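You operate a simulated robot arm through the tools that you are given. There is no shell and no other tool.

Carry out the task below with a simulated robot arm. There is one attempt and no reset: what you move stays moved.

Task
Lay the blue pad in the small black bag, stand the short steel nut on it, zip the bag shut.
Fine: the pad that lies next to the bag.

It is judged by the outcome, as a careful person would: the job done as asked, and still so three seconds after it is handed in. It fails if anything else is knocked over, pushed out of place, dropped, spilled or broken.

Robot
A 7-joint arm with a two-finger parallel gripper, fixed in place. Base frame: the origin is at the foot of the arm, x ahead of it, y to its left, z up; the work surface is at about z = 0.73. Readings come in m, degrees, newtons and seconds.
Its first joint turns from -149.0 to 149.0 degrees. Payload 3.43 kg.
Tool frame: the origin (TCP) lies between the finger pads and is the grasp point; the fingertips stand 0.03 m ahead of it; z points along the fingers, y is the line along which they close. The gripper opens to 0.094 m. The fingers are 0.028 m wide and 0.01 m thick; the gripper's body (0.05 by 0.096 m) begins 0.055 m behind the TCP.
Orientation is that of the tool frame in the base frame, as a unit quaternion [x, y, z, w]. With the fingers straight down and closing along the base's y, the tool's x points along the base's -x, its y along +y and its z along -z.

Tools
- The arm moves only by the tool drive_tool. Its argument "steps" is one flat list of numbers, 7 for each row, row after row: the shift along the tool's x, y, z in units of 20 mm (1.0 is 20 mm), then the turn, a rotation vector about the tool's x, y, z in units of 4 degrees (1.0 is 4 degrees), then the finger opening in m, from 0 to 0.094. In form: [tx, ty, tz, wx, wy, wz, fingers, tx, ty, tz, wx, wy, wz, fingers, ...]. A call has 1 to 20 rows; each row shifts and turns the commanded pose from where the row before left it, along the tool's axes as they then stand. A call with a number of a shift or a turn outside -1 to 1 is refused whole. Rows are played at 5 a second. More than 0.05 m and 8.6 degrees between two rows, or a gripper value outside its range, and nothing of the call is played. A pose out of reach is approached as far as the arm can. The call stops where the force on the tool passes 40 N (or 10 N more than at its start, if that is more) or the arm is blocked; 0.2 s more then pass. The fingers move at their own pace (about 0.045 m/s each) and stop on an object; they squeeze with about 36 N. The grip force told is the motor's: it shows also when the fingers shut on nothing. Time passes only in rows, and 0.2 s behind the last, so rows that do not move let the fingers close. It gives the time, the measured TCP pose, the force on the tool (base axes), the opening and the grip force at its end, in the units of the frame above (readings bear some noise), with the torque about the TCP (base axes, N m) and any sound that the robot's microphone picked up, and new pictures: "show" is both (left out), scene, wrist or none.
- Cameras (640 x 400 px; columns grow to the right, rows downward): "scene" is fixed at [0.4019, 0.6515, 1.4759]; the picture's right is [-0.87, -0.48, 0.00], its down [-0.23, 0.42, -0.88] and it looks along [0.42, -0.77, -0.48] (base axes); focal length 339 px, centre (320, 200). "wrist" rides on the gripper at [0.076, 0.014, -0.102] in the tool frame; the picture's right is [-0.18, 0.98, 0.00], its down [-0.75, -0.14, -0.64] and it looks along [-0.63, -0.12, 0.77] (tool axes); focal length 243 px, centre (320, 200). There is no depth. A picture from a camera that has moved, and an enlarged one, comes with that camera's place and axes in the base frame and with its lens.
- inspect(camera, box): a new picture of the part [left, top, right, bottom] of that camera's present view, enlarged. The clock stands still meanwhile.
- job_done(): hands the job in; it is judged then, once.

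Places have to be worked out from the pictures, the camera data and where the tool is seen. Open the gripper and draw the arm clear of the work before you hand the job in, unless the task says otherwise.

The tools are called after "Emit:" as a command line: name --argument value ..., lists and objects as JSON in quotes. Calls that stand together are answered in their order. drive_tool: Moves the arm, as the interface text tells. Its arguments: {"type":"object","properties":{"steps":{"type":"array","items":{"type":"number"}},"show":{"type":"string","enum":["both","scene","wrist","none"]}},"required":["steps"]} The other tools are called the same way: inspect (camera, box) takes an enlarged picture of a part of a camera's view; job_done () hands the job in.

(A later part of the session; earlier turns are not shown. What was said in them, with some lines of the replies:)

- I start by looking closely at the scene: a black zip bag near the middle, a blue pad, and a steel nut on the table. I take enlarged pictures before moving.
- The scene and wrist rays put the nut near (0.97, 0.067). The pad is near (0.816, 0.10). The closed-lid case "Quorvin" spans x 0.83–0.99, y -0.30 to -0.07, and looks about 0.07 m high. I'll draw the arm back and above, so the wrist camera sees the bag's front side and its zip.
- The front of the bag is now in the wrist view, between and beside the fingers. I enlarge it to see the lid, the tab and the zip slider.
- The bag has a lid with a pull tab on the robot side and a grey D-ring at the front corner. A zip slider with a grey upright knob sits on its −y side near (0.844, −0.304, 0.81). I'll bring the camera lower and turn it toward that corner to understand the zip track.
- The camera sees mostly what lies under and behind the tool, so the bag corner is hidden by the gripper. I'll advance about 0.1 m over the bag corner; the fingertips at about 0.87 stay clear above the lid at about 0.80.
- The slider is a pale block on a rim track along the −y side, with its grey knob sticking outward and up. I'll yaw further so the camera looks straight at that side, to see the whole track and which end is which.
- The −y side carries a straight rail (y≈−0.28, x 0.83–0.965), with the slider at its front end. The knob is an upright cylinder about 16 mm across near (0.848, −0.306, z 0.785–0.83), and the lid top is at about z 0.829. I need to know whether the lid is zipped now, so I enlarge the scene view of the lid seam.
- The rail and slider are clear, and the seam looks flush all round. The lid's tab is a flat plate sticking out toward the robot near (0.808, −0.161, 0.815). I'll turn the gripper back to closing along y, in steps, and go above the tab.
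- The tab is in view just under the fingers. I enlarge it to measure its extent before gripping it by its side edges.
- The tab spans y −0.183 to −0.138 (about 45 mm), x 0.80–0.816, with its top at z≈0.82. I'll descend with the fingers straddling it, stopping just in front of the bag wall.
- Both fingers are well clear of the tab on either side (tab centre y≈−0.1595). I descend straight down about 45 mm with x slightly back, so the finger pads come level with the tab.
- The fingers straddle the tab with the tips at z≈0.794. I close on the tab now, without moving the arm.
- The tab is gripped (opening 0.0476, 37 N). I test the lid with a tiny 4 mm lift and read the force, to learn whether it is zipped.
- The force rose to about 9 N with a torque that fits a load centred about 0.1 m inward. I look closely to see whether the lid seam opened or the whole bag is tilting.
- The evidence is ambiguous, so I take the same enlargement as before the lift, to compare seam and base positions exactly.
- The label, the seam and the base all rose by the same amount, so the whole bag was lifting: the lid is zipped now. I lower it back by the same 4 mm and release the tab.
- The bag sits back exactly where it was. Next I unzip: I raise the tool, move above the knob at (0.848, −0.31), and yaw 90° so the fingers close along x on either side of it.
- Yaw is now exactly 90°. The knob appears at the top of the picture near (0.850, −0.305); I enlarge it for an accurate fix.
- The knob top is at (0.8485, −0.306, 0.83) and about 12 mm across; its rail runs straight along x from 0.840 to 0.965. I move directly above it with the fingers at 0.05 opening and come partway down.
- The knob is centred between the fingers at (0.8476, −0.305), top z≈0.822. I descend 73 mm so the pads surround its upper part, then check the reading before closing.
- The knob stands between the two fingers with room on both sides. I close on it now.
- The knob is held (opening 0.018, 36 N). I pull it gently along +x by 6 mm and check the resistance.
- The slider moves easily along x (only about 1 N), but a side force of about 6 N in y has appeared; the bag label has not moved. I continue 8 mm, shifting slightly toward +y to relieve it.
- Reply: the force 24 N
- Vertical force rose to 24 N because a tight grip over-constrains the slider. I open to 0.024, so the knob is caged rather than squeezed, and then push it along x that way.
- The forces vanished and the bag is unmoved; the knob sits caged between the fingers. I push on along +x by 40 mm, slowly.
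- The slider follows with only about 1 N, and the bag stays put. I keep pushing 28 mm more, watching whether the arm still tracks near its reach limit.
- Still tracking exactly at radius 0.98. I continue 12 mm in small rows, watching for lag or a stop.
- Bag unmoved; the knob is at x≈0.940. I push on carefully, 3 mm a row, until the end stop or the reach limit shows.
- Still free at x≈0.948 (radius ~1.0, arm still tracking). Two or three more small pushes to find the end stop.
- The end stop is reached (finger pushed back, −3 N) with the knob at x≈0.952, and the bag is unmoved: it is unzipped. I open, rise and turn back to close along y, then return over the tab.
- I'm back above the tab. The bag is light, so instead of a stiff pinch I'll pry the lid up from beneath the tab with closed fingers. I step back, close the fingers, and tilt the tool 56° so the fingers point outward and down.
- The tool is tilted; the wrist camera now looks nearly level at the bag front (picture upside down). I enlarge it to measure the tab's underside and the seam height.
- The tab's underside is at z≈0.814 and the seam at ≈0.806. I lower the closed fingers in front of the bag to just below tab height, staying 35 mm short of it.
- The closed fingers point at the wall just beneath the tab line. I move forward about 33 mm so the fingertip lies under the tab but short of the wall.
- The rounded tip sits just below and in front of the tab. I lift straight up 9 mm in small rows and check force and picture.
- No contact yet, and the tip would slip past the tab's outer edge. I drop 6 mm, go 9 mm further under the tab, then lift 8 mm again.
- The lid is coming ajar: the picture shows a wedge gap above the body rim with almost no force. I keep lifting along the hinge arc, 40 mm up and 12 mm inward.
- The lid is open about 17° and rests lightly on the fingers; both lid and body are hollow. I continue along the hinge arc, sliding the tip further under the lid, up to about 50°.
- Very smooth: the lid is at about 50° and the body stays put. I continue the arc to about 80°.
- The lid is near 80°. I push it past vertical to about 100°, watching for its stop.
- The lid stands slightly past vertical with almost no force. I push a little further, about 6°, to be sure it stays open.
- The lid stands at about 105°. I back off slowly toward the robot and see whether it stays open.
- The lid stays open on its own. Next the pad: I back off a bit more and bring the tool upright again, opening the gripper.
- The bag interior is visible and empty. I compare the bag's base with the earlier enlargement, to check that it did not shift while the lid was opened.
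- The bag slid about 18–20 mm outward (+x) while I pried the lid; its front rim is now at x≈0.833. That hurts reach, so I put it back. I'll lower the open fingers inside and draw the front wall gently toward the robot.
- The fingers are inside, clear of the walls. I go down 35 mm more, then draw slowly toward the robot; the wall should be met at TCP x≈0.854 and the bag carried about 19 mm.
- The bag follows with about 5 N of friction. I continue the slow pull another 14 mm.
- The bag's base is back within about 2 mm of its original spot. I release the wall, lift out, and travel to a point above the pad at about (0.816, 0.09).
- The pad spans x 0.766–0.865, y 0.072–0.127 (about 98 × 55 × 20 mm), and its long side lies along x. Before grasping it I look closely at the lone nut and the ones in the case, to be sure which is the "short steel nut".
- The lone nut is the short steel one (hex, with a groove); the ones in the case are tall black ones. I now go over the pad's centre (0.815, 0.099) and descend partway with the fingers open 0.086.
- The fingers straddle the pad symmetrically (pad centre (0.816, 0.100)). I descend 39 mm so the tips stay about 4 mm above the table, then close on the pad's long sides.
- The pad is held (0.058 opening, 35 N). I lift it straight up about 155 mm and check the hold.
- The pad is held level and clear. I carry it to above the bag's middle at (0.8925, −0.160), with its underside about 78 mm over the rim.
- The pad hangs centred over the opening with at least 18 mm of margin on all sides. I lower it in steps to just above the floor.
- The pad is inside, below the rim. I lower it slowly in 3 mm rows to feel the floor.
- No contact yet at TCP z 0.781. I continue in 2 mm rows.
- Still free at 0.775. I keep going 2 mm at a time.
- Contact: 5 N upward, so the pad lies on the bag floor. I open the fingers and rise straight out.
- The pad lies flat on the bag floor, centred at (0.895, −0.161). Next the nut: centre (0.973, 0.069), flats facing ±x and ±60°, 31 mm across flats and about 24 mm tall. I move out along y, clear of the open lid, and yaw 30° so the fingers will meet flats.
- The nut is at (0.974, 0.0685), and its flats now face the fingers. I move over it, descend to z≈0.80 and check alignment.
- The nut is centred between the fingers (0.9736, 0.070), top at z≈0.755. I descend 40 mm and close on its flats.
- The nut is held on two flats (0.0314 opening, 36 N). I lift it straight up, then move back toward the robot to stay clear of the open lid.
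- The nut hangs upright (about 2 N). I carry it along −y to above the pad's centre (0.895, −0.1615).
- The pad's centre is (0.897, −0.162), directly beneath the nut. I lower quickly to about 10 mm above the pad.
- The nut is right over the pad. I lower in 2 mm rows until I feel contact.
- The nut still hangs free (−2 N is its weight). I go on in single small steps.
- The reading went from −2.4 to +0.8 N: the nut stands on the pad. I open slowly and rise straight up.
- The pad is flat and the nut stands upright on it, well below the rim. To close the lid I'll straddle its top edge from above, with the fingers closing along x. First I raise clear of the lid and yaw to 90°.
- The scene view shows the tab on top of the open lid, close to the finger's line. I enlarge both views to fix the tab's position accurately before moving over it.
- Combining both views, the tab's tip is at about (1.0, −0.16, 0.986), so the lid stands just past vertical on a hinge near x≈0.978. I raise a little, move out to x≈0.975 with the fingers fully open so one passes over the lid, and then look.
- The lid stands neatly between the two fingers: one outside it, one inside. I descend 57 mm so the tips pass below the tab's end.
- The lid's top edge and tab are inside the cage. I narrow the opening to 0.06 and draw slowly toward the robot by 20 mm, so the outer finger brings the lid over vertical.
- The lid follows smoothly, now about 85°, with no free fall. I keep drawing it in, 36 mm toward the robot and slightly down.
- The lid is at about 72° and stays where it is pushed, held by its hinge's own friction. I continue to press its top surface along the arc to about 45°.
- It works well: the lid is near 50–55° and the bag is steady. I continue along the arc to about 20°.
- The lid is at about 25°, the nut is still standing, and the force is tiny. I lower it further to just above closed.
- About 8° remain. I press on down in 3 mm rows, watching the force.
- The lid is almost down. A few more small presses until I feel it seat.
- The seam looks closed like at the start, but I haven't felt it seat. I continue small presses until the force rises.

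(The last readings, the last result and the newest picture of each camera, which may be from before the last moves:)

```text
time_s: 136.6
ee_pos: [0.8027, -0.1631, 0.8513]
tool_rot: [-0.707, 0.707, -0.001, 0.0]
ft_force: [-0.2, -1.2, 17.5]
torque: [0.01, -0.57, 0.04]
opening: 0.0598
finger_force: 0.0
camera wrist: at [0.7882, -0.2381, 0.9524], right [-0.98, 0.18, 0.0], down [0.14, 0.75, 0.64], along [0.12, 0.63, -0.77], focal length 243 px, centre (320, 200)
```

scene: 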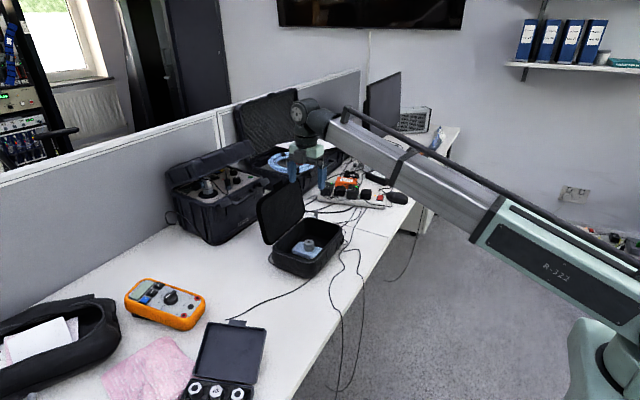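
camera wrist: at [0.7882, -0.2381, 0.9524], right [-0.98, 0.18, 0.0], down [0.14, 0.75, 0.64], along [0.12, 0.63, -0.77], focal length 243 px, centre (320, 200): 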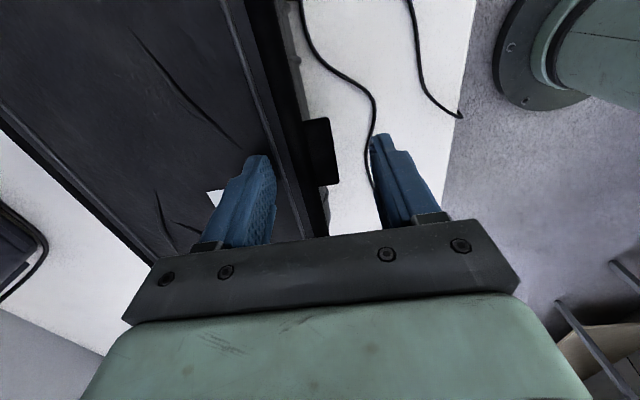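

17 N: the lid is fully seated. I lift off and go look at the zip knob at the back of the −y side.

Emit:
drive_tool --steps '[0, 0, -0.5, 0, 0, 0, 0.06, 0, 0, -1, 0, 0, 0, 0.06, 0, 0, -1, 0, 0, 0, 0.06, 0, 0, -1, 0, 0, 0, 0.05, 0, 0, -0.6, 0, 0, 0, 0.05, 0.83, -1, 0, 0, 0, 0, 0.05, 0.83, -1, 0, 0, 0, 0, 0.05, 0.83, -1, 0, 0, 0, 0, 0.05, 0.83, -1, 0, 0, 0, 0, 0.05, 0.83, -1, 0, 0, 0, 0, 0.05, 0.83, -1, 0, 0, 0, 0, 0.05]' --show "both"

Emit:
inspect --camera "wrist" --box '[200, 0, 460, 160]'

Emit:
inspect --camera "scene" --box '[255, 190, 355, 280]'

```text
time_s: 139.0
ee_pos: [0.9214, -0.2616, 0.9314]
tool_rot: [-0.707, 0.708, 0.0, 0.0]
ft_force: [-0.5, 0.9, -0.6]
torque: [-0.01, 0.0, -0.01]
opening: 0.0499
finger_force: 0.1
camera wrist: at [0.908, -0.3375, 1.0331], right [-0.98, 0.18, 0.0], down [0.14, 0.75, 0.64], along [0.12, 0.63, -0.77], focal length 243 px, centre (320, 200)
```

scene: 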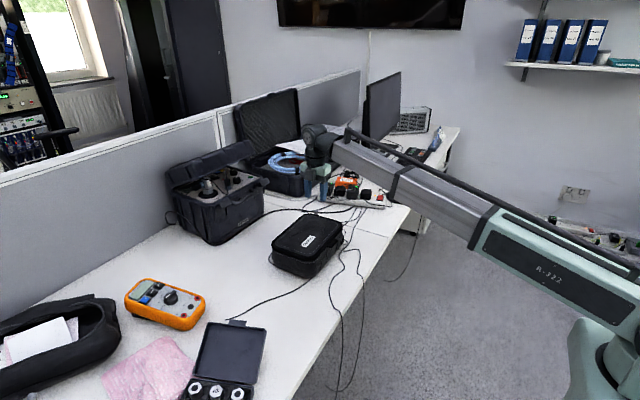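
wrist: 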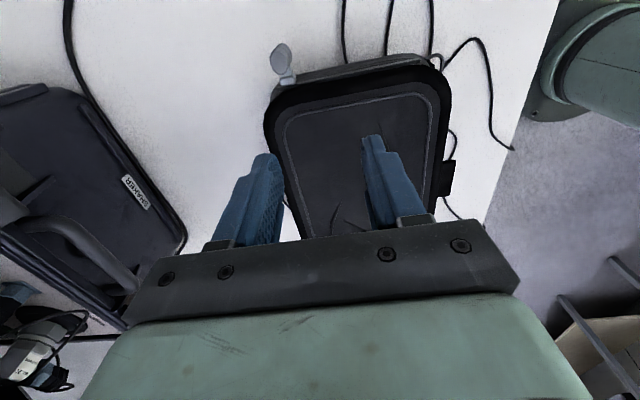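

```text
2.46 times, centred on (330, 80) of wrist
camera zoom: at [0.908, -0.3375, 1.0331], right [-0.98, 0.18, 0.0], down [0.14, 0.75, 0.64], along [0.12, 0.63, -0.77], focal length 597 px, centre (295, 495)
```

zoom: 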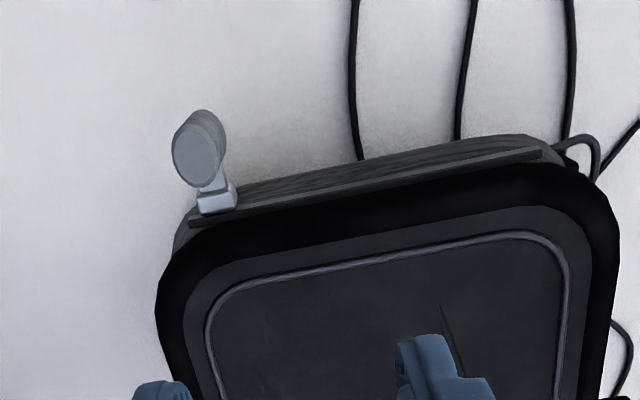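

```text
4.44 times, centred on (305, 235) of scene
camera zoom: at [0.4019, 0.6515, 1.4759], right [-0.87, -0.48, 0.0], down [-0.23, 0.42, -0.88], along [0.42, -0.77, -0.48], focal length 1506 px, centre (387, 44)
```

zoom: 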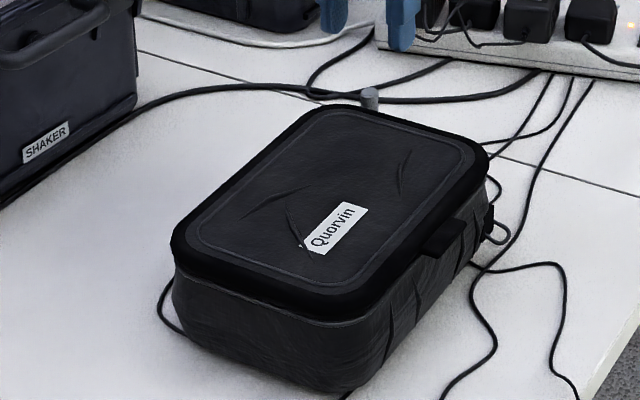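

The lid is closed flush. The knob is at (0.946, −0.306), and the rail runs x 0.834–0.958. I move over it and descend partway.

Emit:
drive_tool --steps '[0.79, -0.41, 0, 0, 0, 0, 0.05, 0.79, -0.41, 0, 0, 0, 0, 0.05, 0.79, -0.41, 0, 0, 0, 0, 0.05, 0, 0, 0.9, 0, 0, 0, 0.05, 0, 0, 0.9, 0, 0, 0, 0.05]' --show "wrist"

Emit:
inspect --camera "wrist" --box '[220, 60, 440, 220]'

```text
time_s: 140.2
ee_pos: [0.9458, -0.3078, 0.8952]
tool_rot: [0.707, -0.707, 0.001, 0.0]
ft_force: [-0.4, 0.1, 0.5]
torque: [0.01, -0.02, 0.02]
opening: 0.05
finger_force: 0.1
camera wrist: at [0.9319, -0.385, 0.9974], right [-0.98, 0.18, 0.0], down [0.14, 0.75, 0.64], along [0.12, 0.63, -0.77], focal length 243 px, centre (320, 200)
```

wrist: 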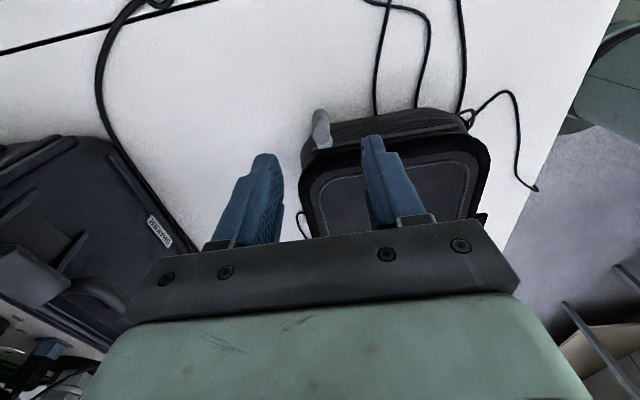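

```text
2.50 times, centred on (330, 140) of wrist
camera zoom: at [0.9319, -0.385, 0.9974], right [-0.98, 0.18, 0.0], down [0.14, 0.75, 0.64], along [0.12, 0.63, -0.77], focal length 606 px, centre (295, 350)
```

zoom: 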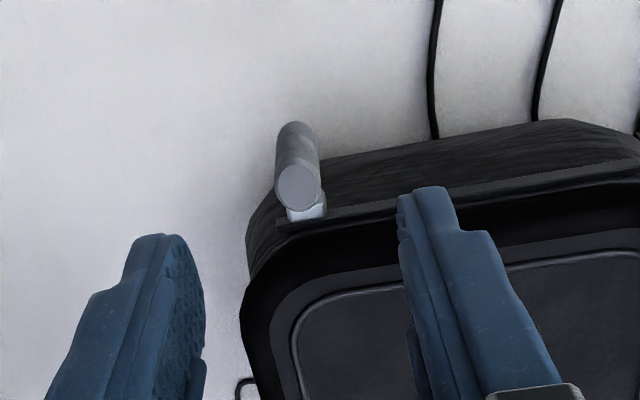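

The knob is centred between the fingers. I descend 80 mm around it, then narrow to a loose 0.025 cage as before.

Emit:
drive_tool --steps '[0.06, 0, 0.9, 0, 0, 0, 0.05, 0, 0, 0.9, 0, 0, 0, 0.05, 0, 0, 0.9, 0, 0, 0, 0.05, 0, 0, 0.9, 0, 0, 0, 0.05, 0, 0, 0.4, 0, 0, 0, 0.05, 0, 0, 0, 0, 0, 0, 0.035, 0, 0, 0, 0, 0, 0, 0.025, 0, 0, 0, 0, 0, 0, 0.025]' --show "wrist"

Emit:
inspect --camera "wrist" --box '[220, 80, 440, 240]'

```text
time_s: 142.0
ee_pos: [0.9459, -0.3081, 0.8159]
tool_rot: [0.707, -0.707, -0.001, -0.001]
ft_force: [0.2, 0.2, 0.5]
torque: [-0.02, -0.01, -0.02]
opening: 0.0251
finger_force: 0.0
camera wrist: at [0.9321, -0.385, 0.9184], right [-0.98, 0.18, 0.0], down [0.14, 0.75, 0.64], along [0.12, 0.63, -0.77], focal length 243 px, centre (320, 200)
```

wrist: 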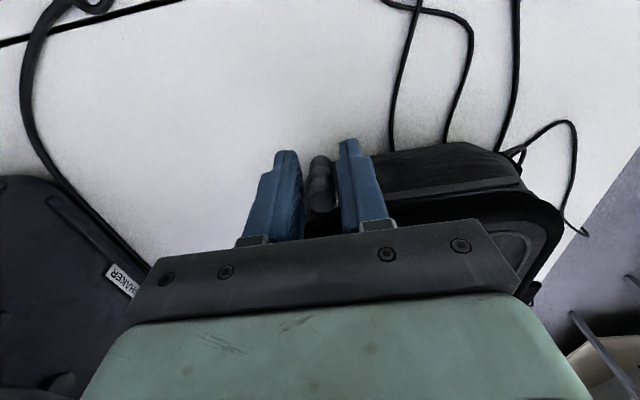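

```text
2.50 times, centred on (330, 160) of wrist
camera zoom: at [0.9321, -0.385, 0.9184], right [-0.98, 0.18, 0.0], down [0.14, 0.75, 0.64], along [0.12, 0.63, -0.77], focal length 606 px, centre (295, 300)
```

zoom: 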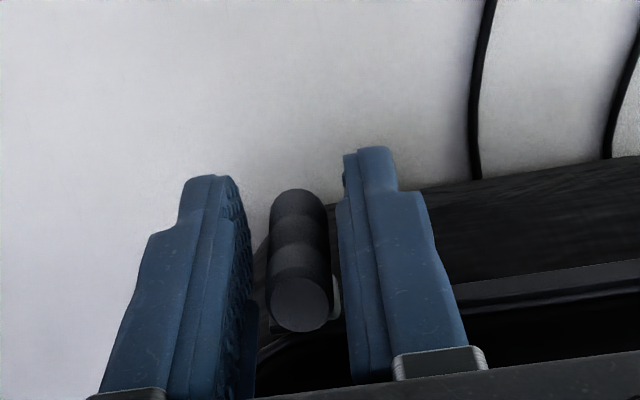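

The knob is caged without squeeze. I draw it toward the robot, 40 mm in 4 mm rows, and check that the bag stays put.

Emit:
drive_tool --steps '[0, 0.2, 0, 0, 0, 0, 0.025, 0, 0.2, 0, 0, 0, 0, 0.025, 0, 0.2, 0, 0, 0, 0, 0.025, 0, 0.2, 0, 0, 0, 0, 0.025, 0, 0.2, 0, 0, 0, 0, 0.025, 0, 0.2, 0, 0, 0, 0, 0.025, 0, 0.2, 0, 0, 0, 0, 0.025, 0, 0.2, 0, 0, 0, 0, 0.025, 0, 0.2, 0, 0, 0, 0, 0.025, 0, 0.2, 0, 0, 0, 0, 0.025]' --show "wrist"

Emit:
inspect --camera "scene" --box '[255, 190, 355, 280]'

```text
time_s: 144.2
ee_pos: [0.9065, -0.3087, 0.8142]
tool_rot: [-0.707, 0.707, 0.0, 0.0]
ft_force: [0.9, 0.0, -0.6]
torque: [-0.03, 0.0, 0.0]
opening: 0.0253
finger_force: 0.2
camera wrist: at [0.8922, -0.3856, 0.9169], right [-0.98, 0.18, 0.0], down [0.14, 0.75, 0.64], along [0.12, 0.63, -0.77], focal length 243 px, centre (320, 200)
```

wrist: 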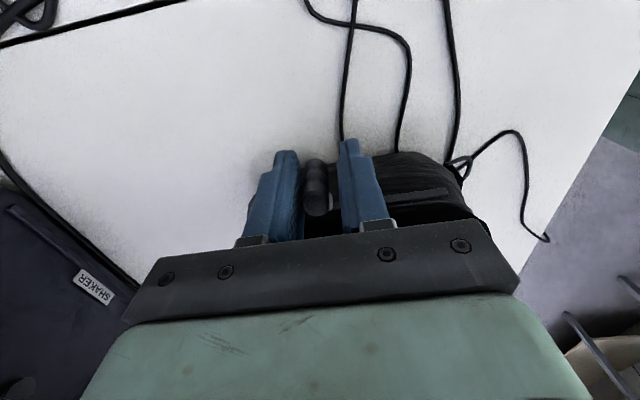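

```text
4.44 times, centred on (305, 235) of scene
camera zoom: at [0.4019, 0.6515, 1.4759], right [-0.87, -0.48, 0.0], down [-0.23, 0.42, -0.88], along [0.42, -0.77, -0.48], focal length 1506 px, centre (387, 44)
```

zoom: 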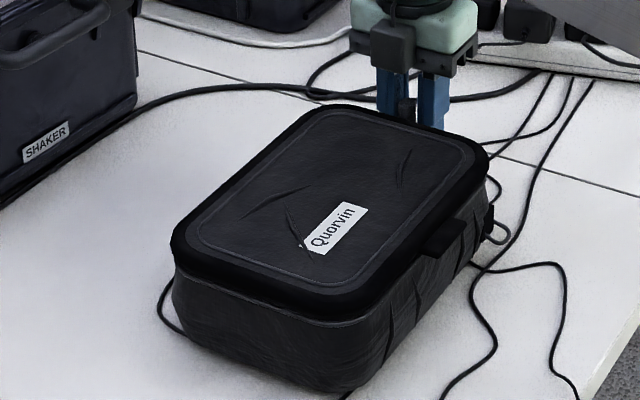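

The slider follows and the bag hasn't moved. I continue 52 mm more.

Emit:
drive_tool --steps '[0, 0.2, 0, 0, 0, 0, 0.025, 0, 0.2, 0, 0, 0, 0, 0.025, 0, 0.2, 0, 0, 0, 0, 0.025, 0, 0.2, 0, 0, 0, 0, 0.025, 0, 0.2, 0, 0, 0, 0, 0.025, 0, 0.2, 0, 0, 0, 0, 0.025, 0, 0.2, 0, 0, 0, 0, 0.025, 0, 0.2, 0, 0, 0, 0, 0.025, 0, 0.2, 0, 0, 0, 0, 0.025, 0, 0.2, 0, 0, 0, 0, 0.025, 0, 0.2, 0, 0, 0, 0, 0.025, 0, 0.2, 0, 0, 0, 0, 0.025, 0, 0.2, 0, 0, 0, 0, 0.025]' --show "wrist"

Emit:
inspect --camera "wrist" --box '[160, 80, 500, 260]'

Emit:
inspect --camera "scene" --box '[255, 190, 355, 280]'

```text
time_s: 147.0
ee_pos: [0.8537, -0.3088, 0.8137]
tool_rot: [0.708, -0.706, 0.0, -0.001]
ft_force: [0.5, -0.6, -0.1]
torque: [-0.04, 0.03, 0.02]
opening: 0.0256
finger_force: 0.4
camera wrist: at [0.8403, -0.3861, 0.9163], right [-0.98, 0.18, 0.0], down [0.14, 0.75, 0.64], along [0.12, 0.63, -0.77], focal length 243 px, centre (320, 200)
```

wrist: 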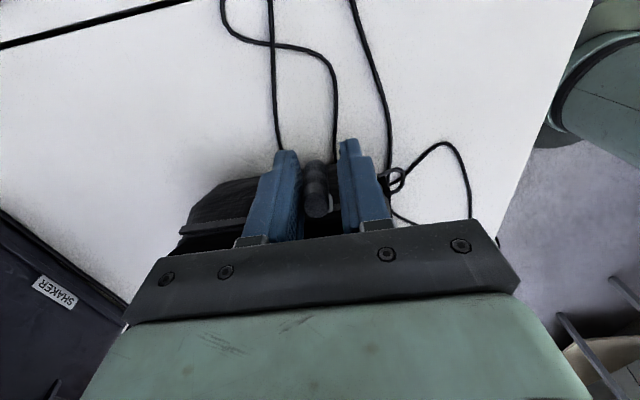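

```text
1.88 times, centred on (330, 170) of wrist
camera zoom: at [0.8403, -0.3861, 0.9163], right [-0.98, 0.18, 0.0], down [0.14, 0.75, 0.64], along [0.12, 0.63, -0.77], focal length 457 px, centre (301, 256)
```

zoom: 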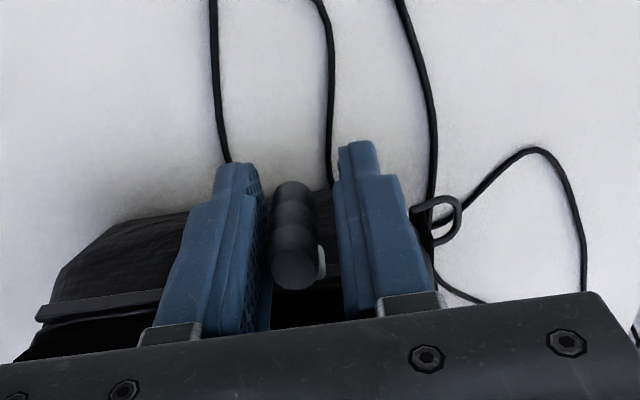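

```text
4.44 times, centred on (305, 235) of scene
camera zoom: at [0.4019, 0.6515, 1.4759], right [-0.87, -0.48, 0.0], down [-0.23, 0.42, -0.88], along [0.42, -0.77, -0.48], focal length 1506 px, centre (387, 44)
```

zoom: 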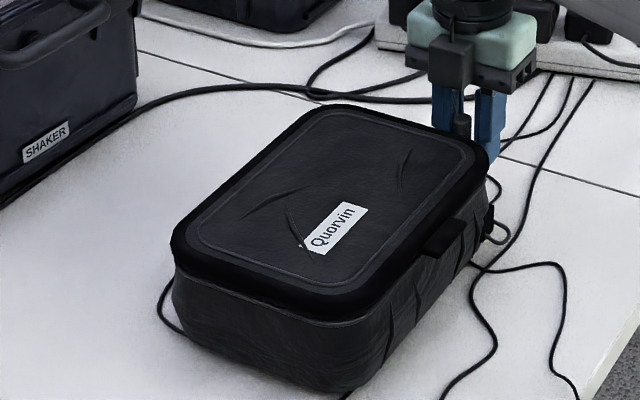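

The knob is at x≈0.857; the closed end should be near 0.842. I proceed with 3 mm rows and then smaller ones until the stop is felt.

Emit:
drive_tool --steps '[0, 0.15, 0, 0, 0, 0, 0.025, 0, 0.15, 0, 0, 0, 0, 0.025, 0, 0.15, 0, 0, 0, 0, 0.025, 0, 0, 0, 0, 0, 0, 0.025]' --show "none"

Emit:
drive_tool --steps '[0, 0.1, 0, 0, 0, 0, 0.025, 0, 0.1, 0, 0, 0, 0, 0.025]' --show "none"

Emit:
inspect --camera "scene" --box '[255, 190, 355, 280]'

```text
time_s: 148.0
ee_pos: [0.8446, -0.3109, 0.8149]
tool_rot: [-0.707, 0.707, 0.0, 0.0]
ft_force: [0.7, 0.1, 0.3]
torque: [-0.02, 0.02, 0.02]
opening: 0.0251
finger_force: 0.2
```

```text
time_s: 148.6
ee_pos: [0.8422, -0.3099, 0.8158]
tool_rot: [0.708, -0.707, 0.0, -0.001]
ft_force: [-0.3, 0.6, 0.3]
torque: [0.05, 0.01, 0.0]
opening: 0.0252
finger_force: 0.3
```

```text
4.44 times, centred on (305, 235) of scene
camera zoom: at [0.4019, 0.6515, 1.4759], right [-0.87, -0.48, 0.0], down [-0.23, 0.42, -0.88], along [0.42, -0.77, -0.48], focal length 1506 px, centre (387, 44)
```

zoom: 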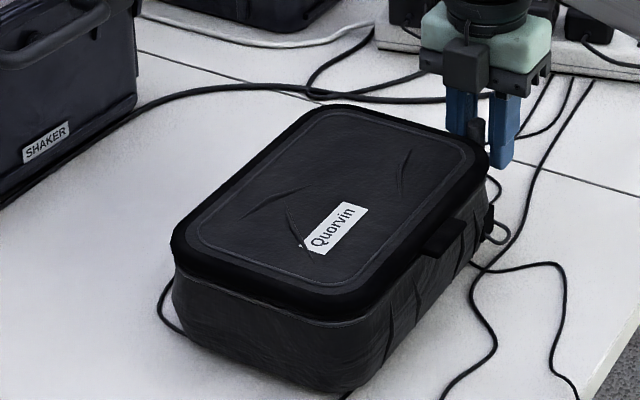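

Nearly at the end. I go on 2 mm at a time until I feel the stop.

Emit:
drive_tool --steps '[0, 0.1, 0, 0, 0, 0, 0.025, 0, 0, 0, 0, 0, 0, 0.025]' --show "none"

Emit:
drive_tool --steps '[0, 0.1, 0, 0, 0, 0, 0.025, 0, 0, 0, 0, 0, 0, 0.025]' --show "wrist"

Emit:
inspect --camera "wrist" --box '[160, 80, 500, 260]'

```text
time_s: 149.2
ee_pos: [0.8394, -0.309, 0.8154]
tool_rot: [-0.707, 0.708, 0.001, 0.0]
ft_force: [0.9, 0.6, -0.1]
torque: [-0.01, -0.05, 0.01]
opening: 0.025
finger_force: 0.2
```

```text
time_s: 149.8
ee_pos: [0.8375, -0.3102, 0.8145]
tool_rot: [-0.707, 0.707, 0.0, -0.001]
ft_force: [1.4, -0.5, -0.1]
torque: [0.0, 0.03, 0.0]
opening: 0.0252
finger_force: 0.2
camera wrist: at [0.8236, -0.3864, 0.917], right [-0.98, 0.18, 0.0], down [0.14, 0.75, 0.64], along [0.12, 0.63, -0.77], focal length 243 px, centre (320, 200)
```

wrist: 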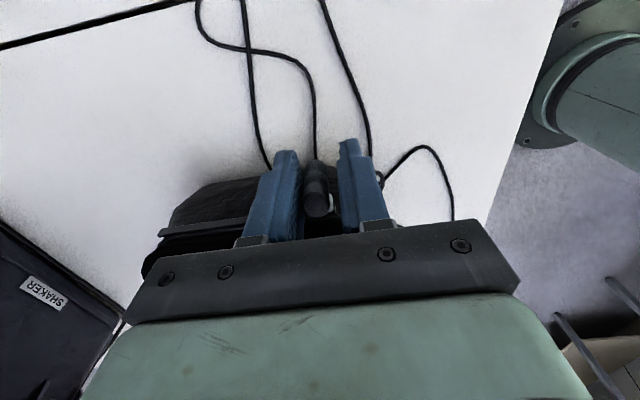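

```text
1.88 times, centred on (330, 170) of wrist
camera zoom: at [0.8236, -0.3864, 0.917], right [-0.98, 0.18, 0.0], down [0.14, 0.75, 0.64], along [0.12, 0.63, -0.77], focal length 457 px, centre (301, 256)
```

zoom: 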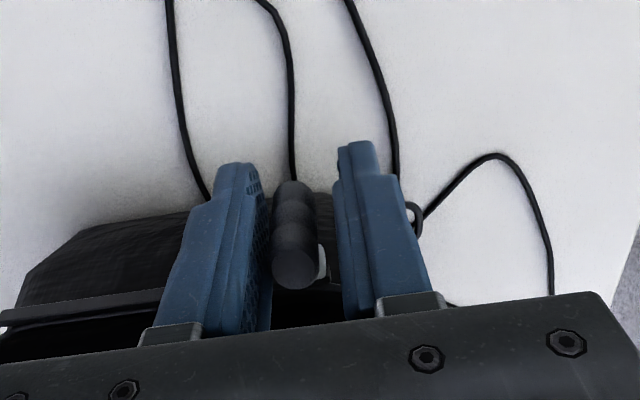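

Force 1.4 N, no clear stop yet (knob ≈0.841). I continue in 1.5 mm steps.

Emit:
drive_tool --steps '[0, 0.08, 0, 0, 0, 0, 0.025, 0, 0, 0, 0, 0, 0, 0.025]' --show "none"

Emit:
drive_tool --steps '[0, 0.08, 0, 0, 0, 0, 0.025, 0, 0, 0, 0, 0, 0, 0.025]' --show "none"

Emit:
inspect --camera "scene" --box '[265, 230, 335, 280]'

```text
time_s: 150.4
ee_pos: [0.8358, -0.3108, 0.8139]
tool_rot: [-0.707, 0.707, 0.0, 0.0]
ft_force: [4.0, 0.8, 2.6]
torque: [0.03, -0.01, -0.06]
opening: 0.0268
finger_force: 1.8
```

```text
time_s: 151.0
ee_pos: [0.8334, -0.3106, 0.8147]
tool_rot: [-0.707, 0.707, 0.0, 0.0]
ft_force: [4.0, 0.0, 0.3]
torque: [-0.01, 0.04, 0.01]
opening: 0.0267
finger_force: 0.9
```

```text
8.00 times, centred on (300, 255) of scene
camera zoom: at [0.4019, 0.6515, 1.4759], right [-0.87, -0.48, 0.0], down [-0.23, 0.42, -0.88], along [0.42, -0.77, -0.48], focal length 2711 px, centre (480, -240)
```

zoom: 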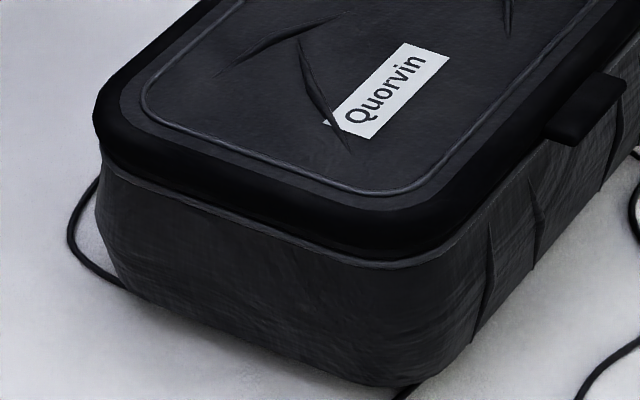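

The stop is reached: the finger is pushed open, and a steady 4 N is just the bag's own friction. The zip is at its closed end, where it started. I open and rise straight up, then check.

Emit:
drive_tool --steps '[0, 0, 0, 0, 0, 0, 0.032, 0, 0, 0, 0, 0, 0, 0.04, 0, 0, 0, 0, 0, 0, 0.042, 0, 0, -0.7, 0, 0, 0, 0.042, 0, 0, -0.9, 0, 0, 0, 0.042, 0, 0, -0.9, 0, 0, 0, 0.042, 0, 0, -0.9, 0, 0, 0, 0.042, 0, 0, -0.9, 0, 0, 0, 0.042, 0, 0, -0.9, 0, 0, 0, 0.042, 0, 0, -0.9, 0, 0, 0, 0.042]' --show "both"

Emit:
inspect --camera "wrist" --box '[180, 40, 460, 220]'

Emit:
inspect --camera "scene" --box '[255, 190, 355, 280]'

```text
time_s: 153.2
ee_pos: [0.8351, -0.31, 0.9369]
tool_rot: [-0.707, 0.707, 0.0, 0.001]
ft_force: [-0.3, 0.6, 0.3]
torque: [0.01, -0.01, -0.02]
opening: 0.0422
finger_force: 0.1
camera wrist: at [0.8212, -0.3867, 1.039], right [-0.98, 0.18, 0.0], down [0.14, 0.75, 0.64], along [0.12, 0.63, -0.77], focal length 243 px, centre (320, 200)
```

scene: 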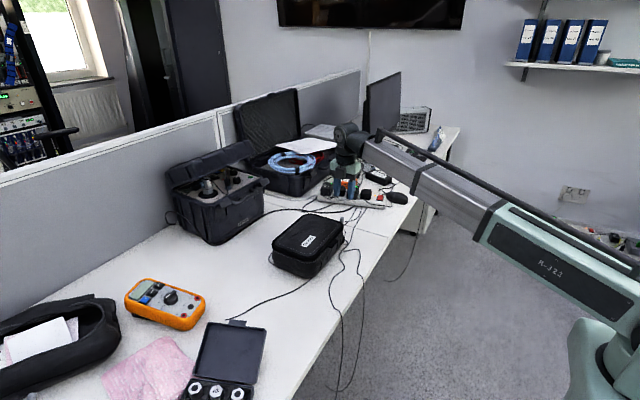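
wrist: 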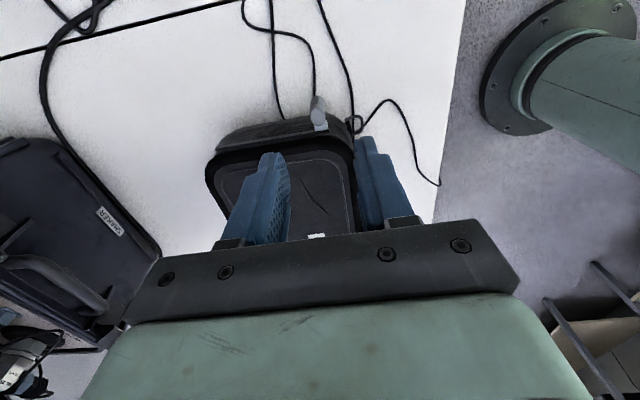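

```text
2.22 times, centred on (320, 130) of wrist
camera zoom: at [0.8212, -0.3867, 1.039], right [-0.98, 0.18, 0.0], down [0.14, 0.75, 0.64], along [0.12, 0.63, -0.77], focal length 539 px, centre (320, 356)
```

zoom: 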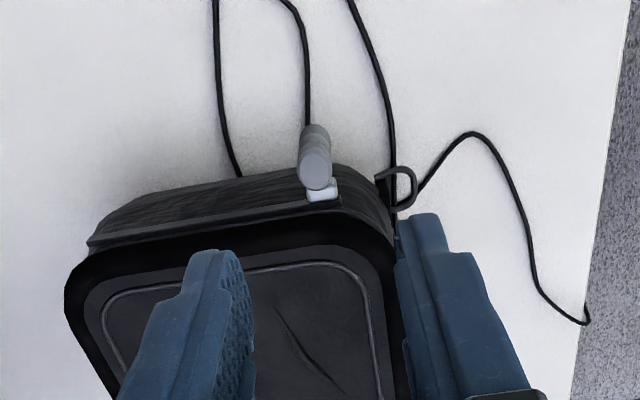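

```text
4.44 times, centred on (305, 235) of scene
camera zoom: at [0.4019, 0.6515, 1.4759], right [-0.87, -0.48, 0.0], down [-0.23, 0.42, -0.88], along [0.42, -0.77, -0.48], focal length 1506 px, centre (387, 44)
```

zoom: 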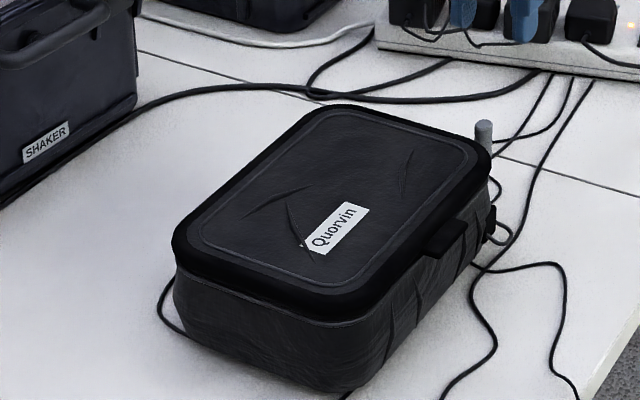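

The bag is closed flush, and the slider is back at the front end of its rail. I open the gripper fully and withdraw the arm up and back, clear of the work.

Emit:
drive_tool --steps '[0, 0, -1, 0, 0, 0, 0.06, 0, 0, -1, 0, 0, 0, 0.08, 0, 0, -1, 0, 0, 0, 0.094, 0, 0, -1, 0, 0, 0, 0.094, 0, 0, -1, 0, 0, 0, 0.094, 0, 0, -1, 0, 0, 0, 0.094, 0, 0, -1, 0, 0, 0, 0.094, 0, 0, -1, 0, 0, 0, 0.094, 0, 1, 0, 0, 0, 0, 0.094, 0, 1, 0, 0, 0, 0, 0.094, 0, 1, 0, 0, 0, 0, 0.094, 0, 1, 0, 0, 0, 0, 0.094, 0, 1, 0, 0, 0, 0, 0.094, 0, 1, 0, 0, 0, 0, 0.094]' --show "both"

Emit:
inspect --camera "scene" --box '[265, 205, 355, 285]'

Emit:
inspect --camera "scene" --box '[0, 200, 360, 400]'

```text
time_s: 156.2
ee_pos: [0.7156, -0.3092, 1.0967]
tool_rot: [0.707, -0.707, 0.0, 0.001]
ft_force: [0.0, 0.0, 1.1]
torque: [0.02, -0.01, 0.03]
opening: 0.0938
finger_force: 0.1
camera wrist: at [0.7015, -0.3851, 1.1991], right [-0.98, 0.18, 0.0], down [0.14, 0.75, 0.64], along [0.12, 0.63, -0.77], focal length 243 px, centre (320, 200)
```

scene: 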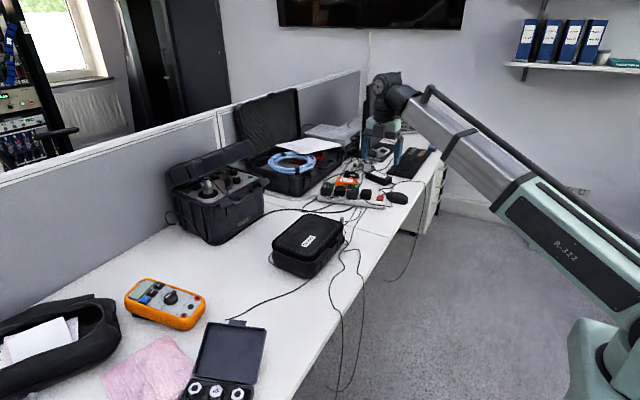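
wrist: 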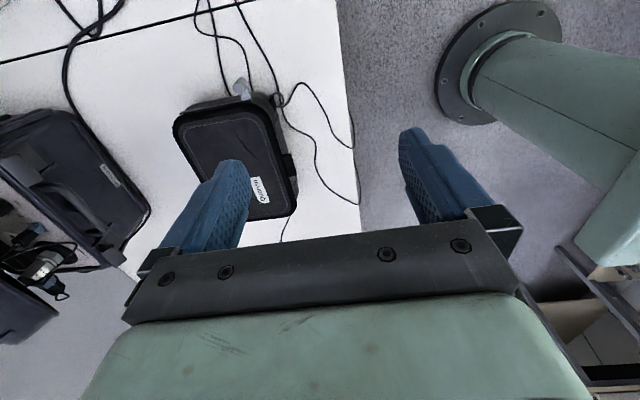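

```text
5.00 times, centred on (310, 245) of scene
camera zoom: at [0.4019, 0.6515, 1.4759], right [-0.87, -0.48, 0.0], down [-0.23, 0.42, -0.88], along [0.42, -0.77, -0.48], focal length 1694 px, centre (370, -25)
```

zoom: 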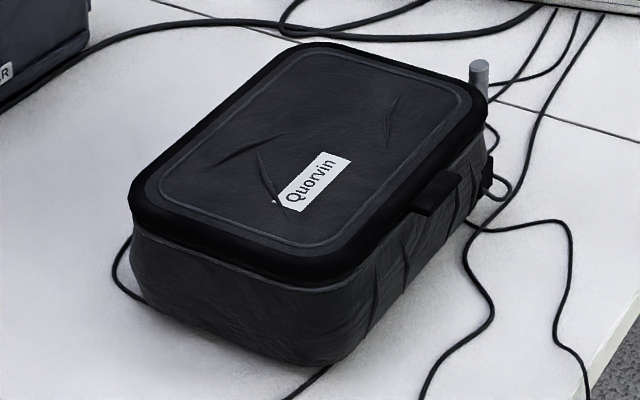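

```text
1.78 times, centred on (180, 300) of scene
camera zoom: at [0.4019, 0.6515, 1.4759], right [-0.87, -0.48, 0.0], down [-0.23, 0.42, -0.88], along [0.42, -0.77, -0.48], focal length 602 px, centre (569, 22)
```

zoom: 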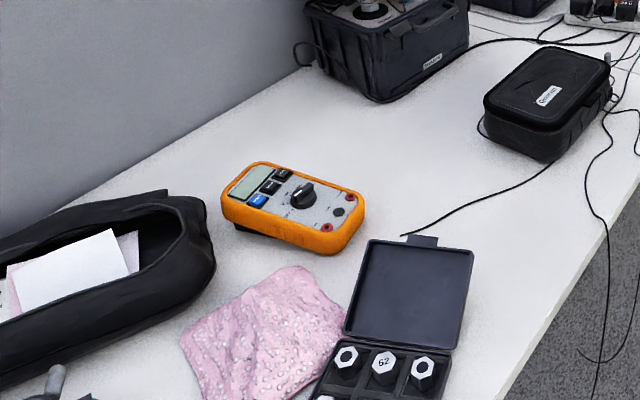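

The bag is shut, with the slider in the same closed position relative to the lid as at the start. Everything else is undisturbed, the gripper is open and the arm is clear, so I hand the job in.

Emit:
job_done

```text
The job is handed in.
```

The blue pad lies flat in the small black bag with the short steel nut standing upright on it. The lid is shut and the zip is pulled to its closed end. I have handed the job in; the result hasn't come back.

- **Starting state:** The bag was zipped at the start, so I unzipped it, opened the lid, put the pad and nut in, then closed and zipped it again. With the lid down I could no longer see the nut. It was still standing when the lid was at about 25°, the last time I saw it.
- **Bag moved:** The bag slid about 18–20 mm away from the robot when I opened the lid. I drew it back, and it now sits about 5 mm closer to the robot than where it started.
- **Everything else:** In the final pictures nothing else on the table has moved. The gripper is open and the arm is clear of the work.
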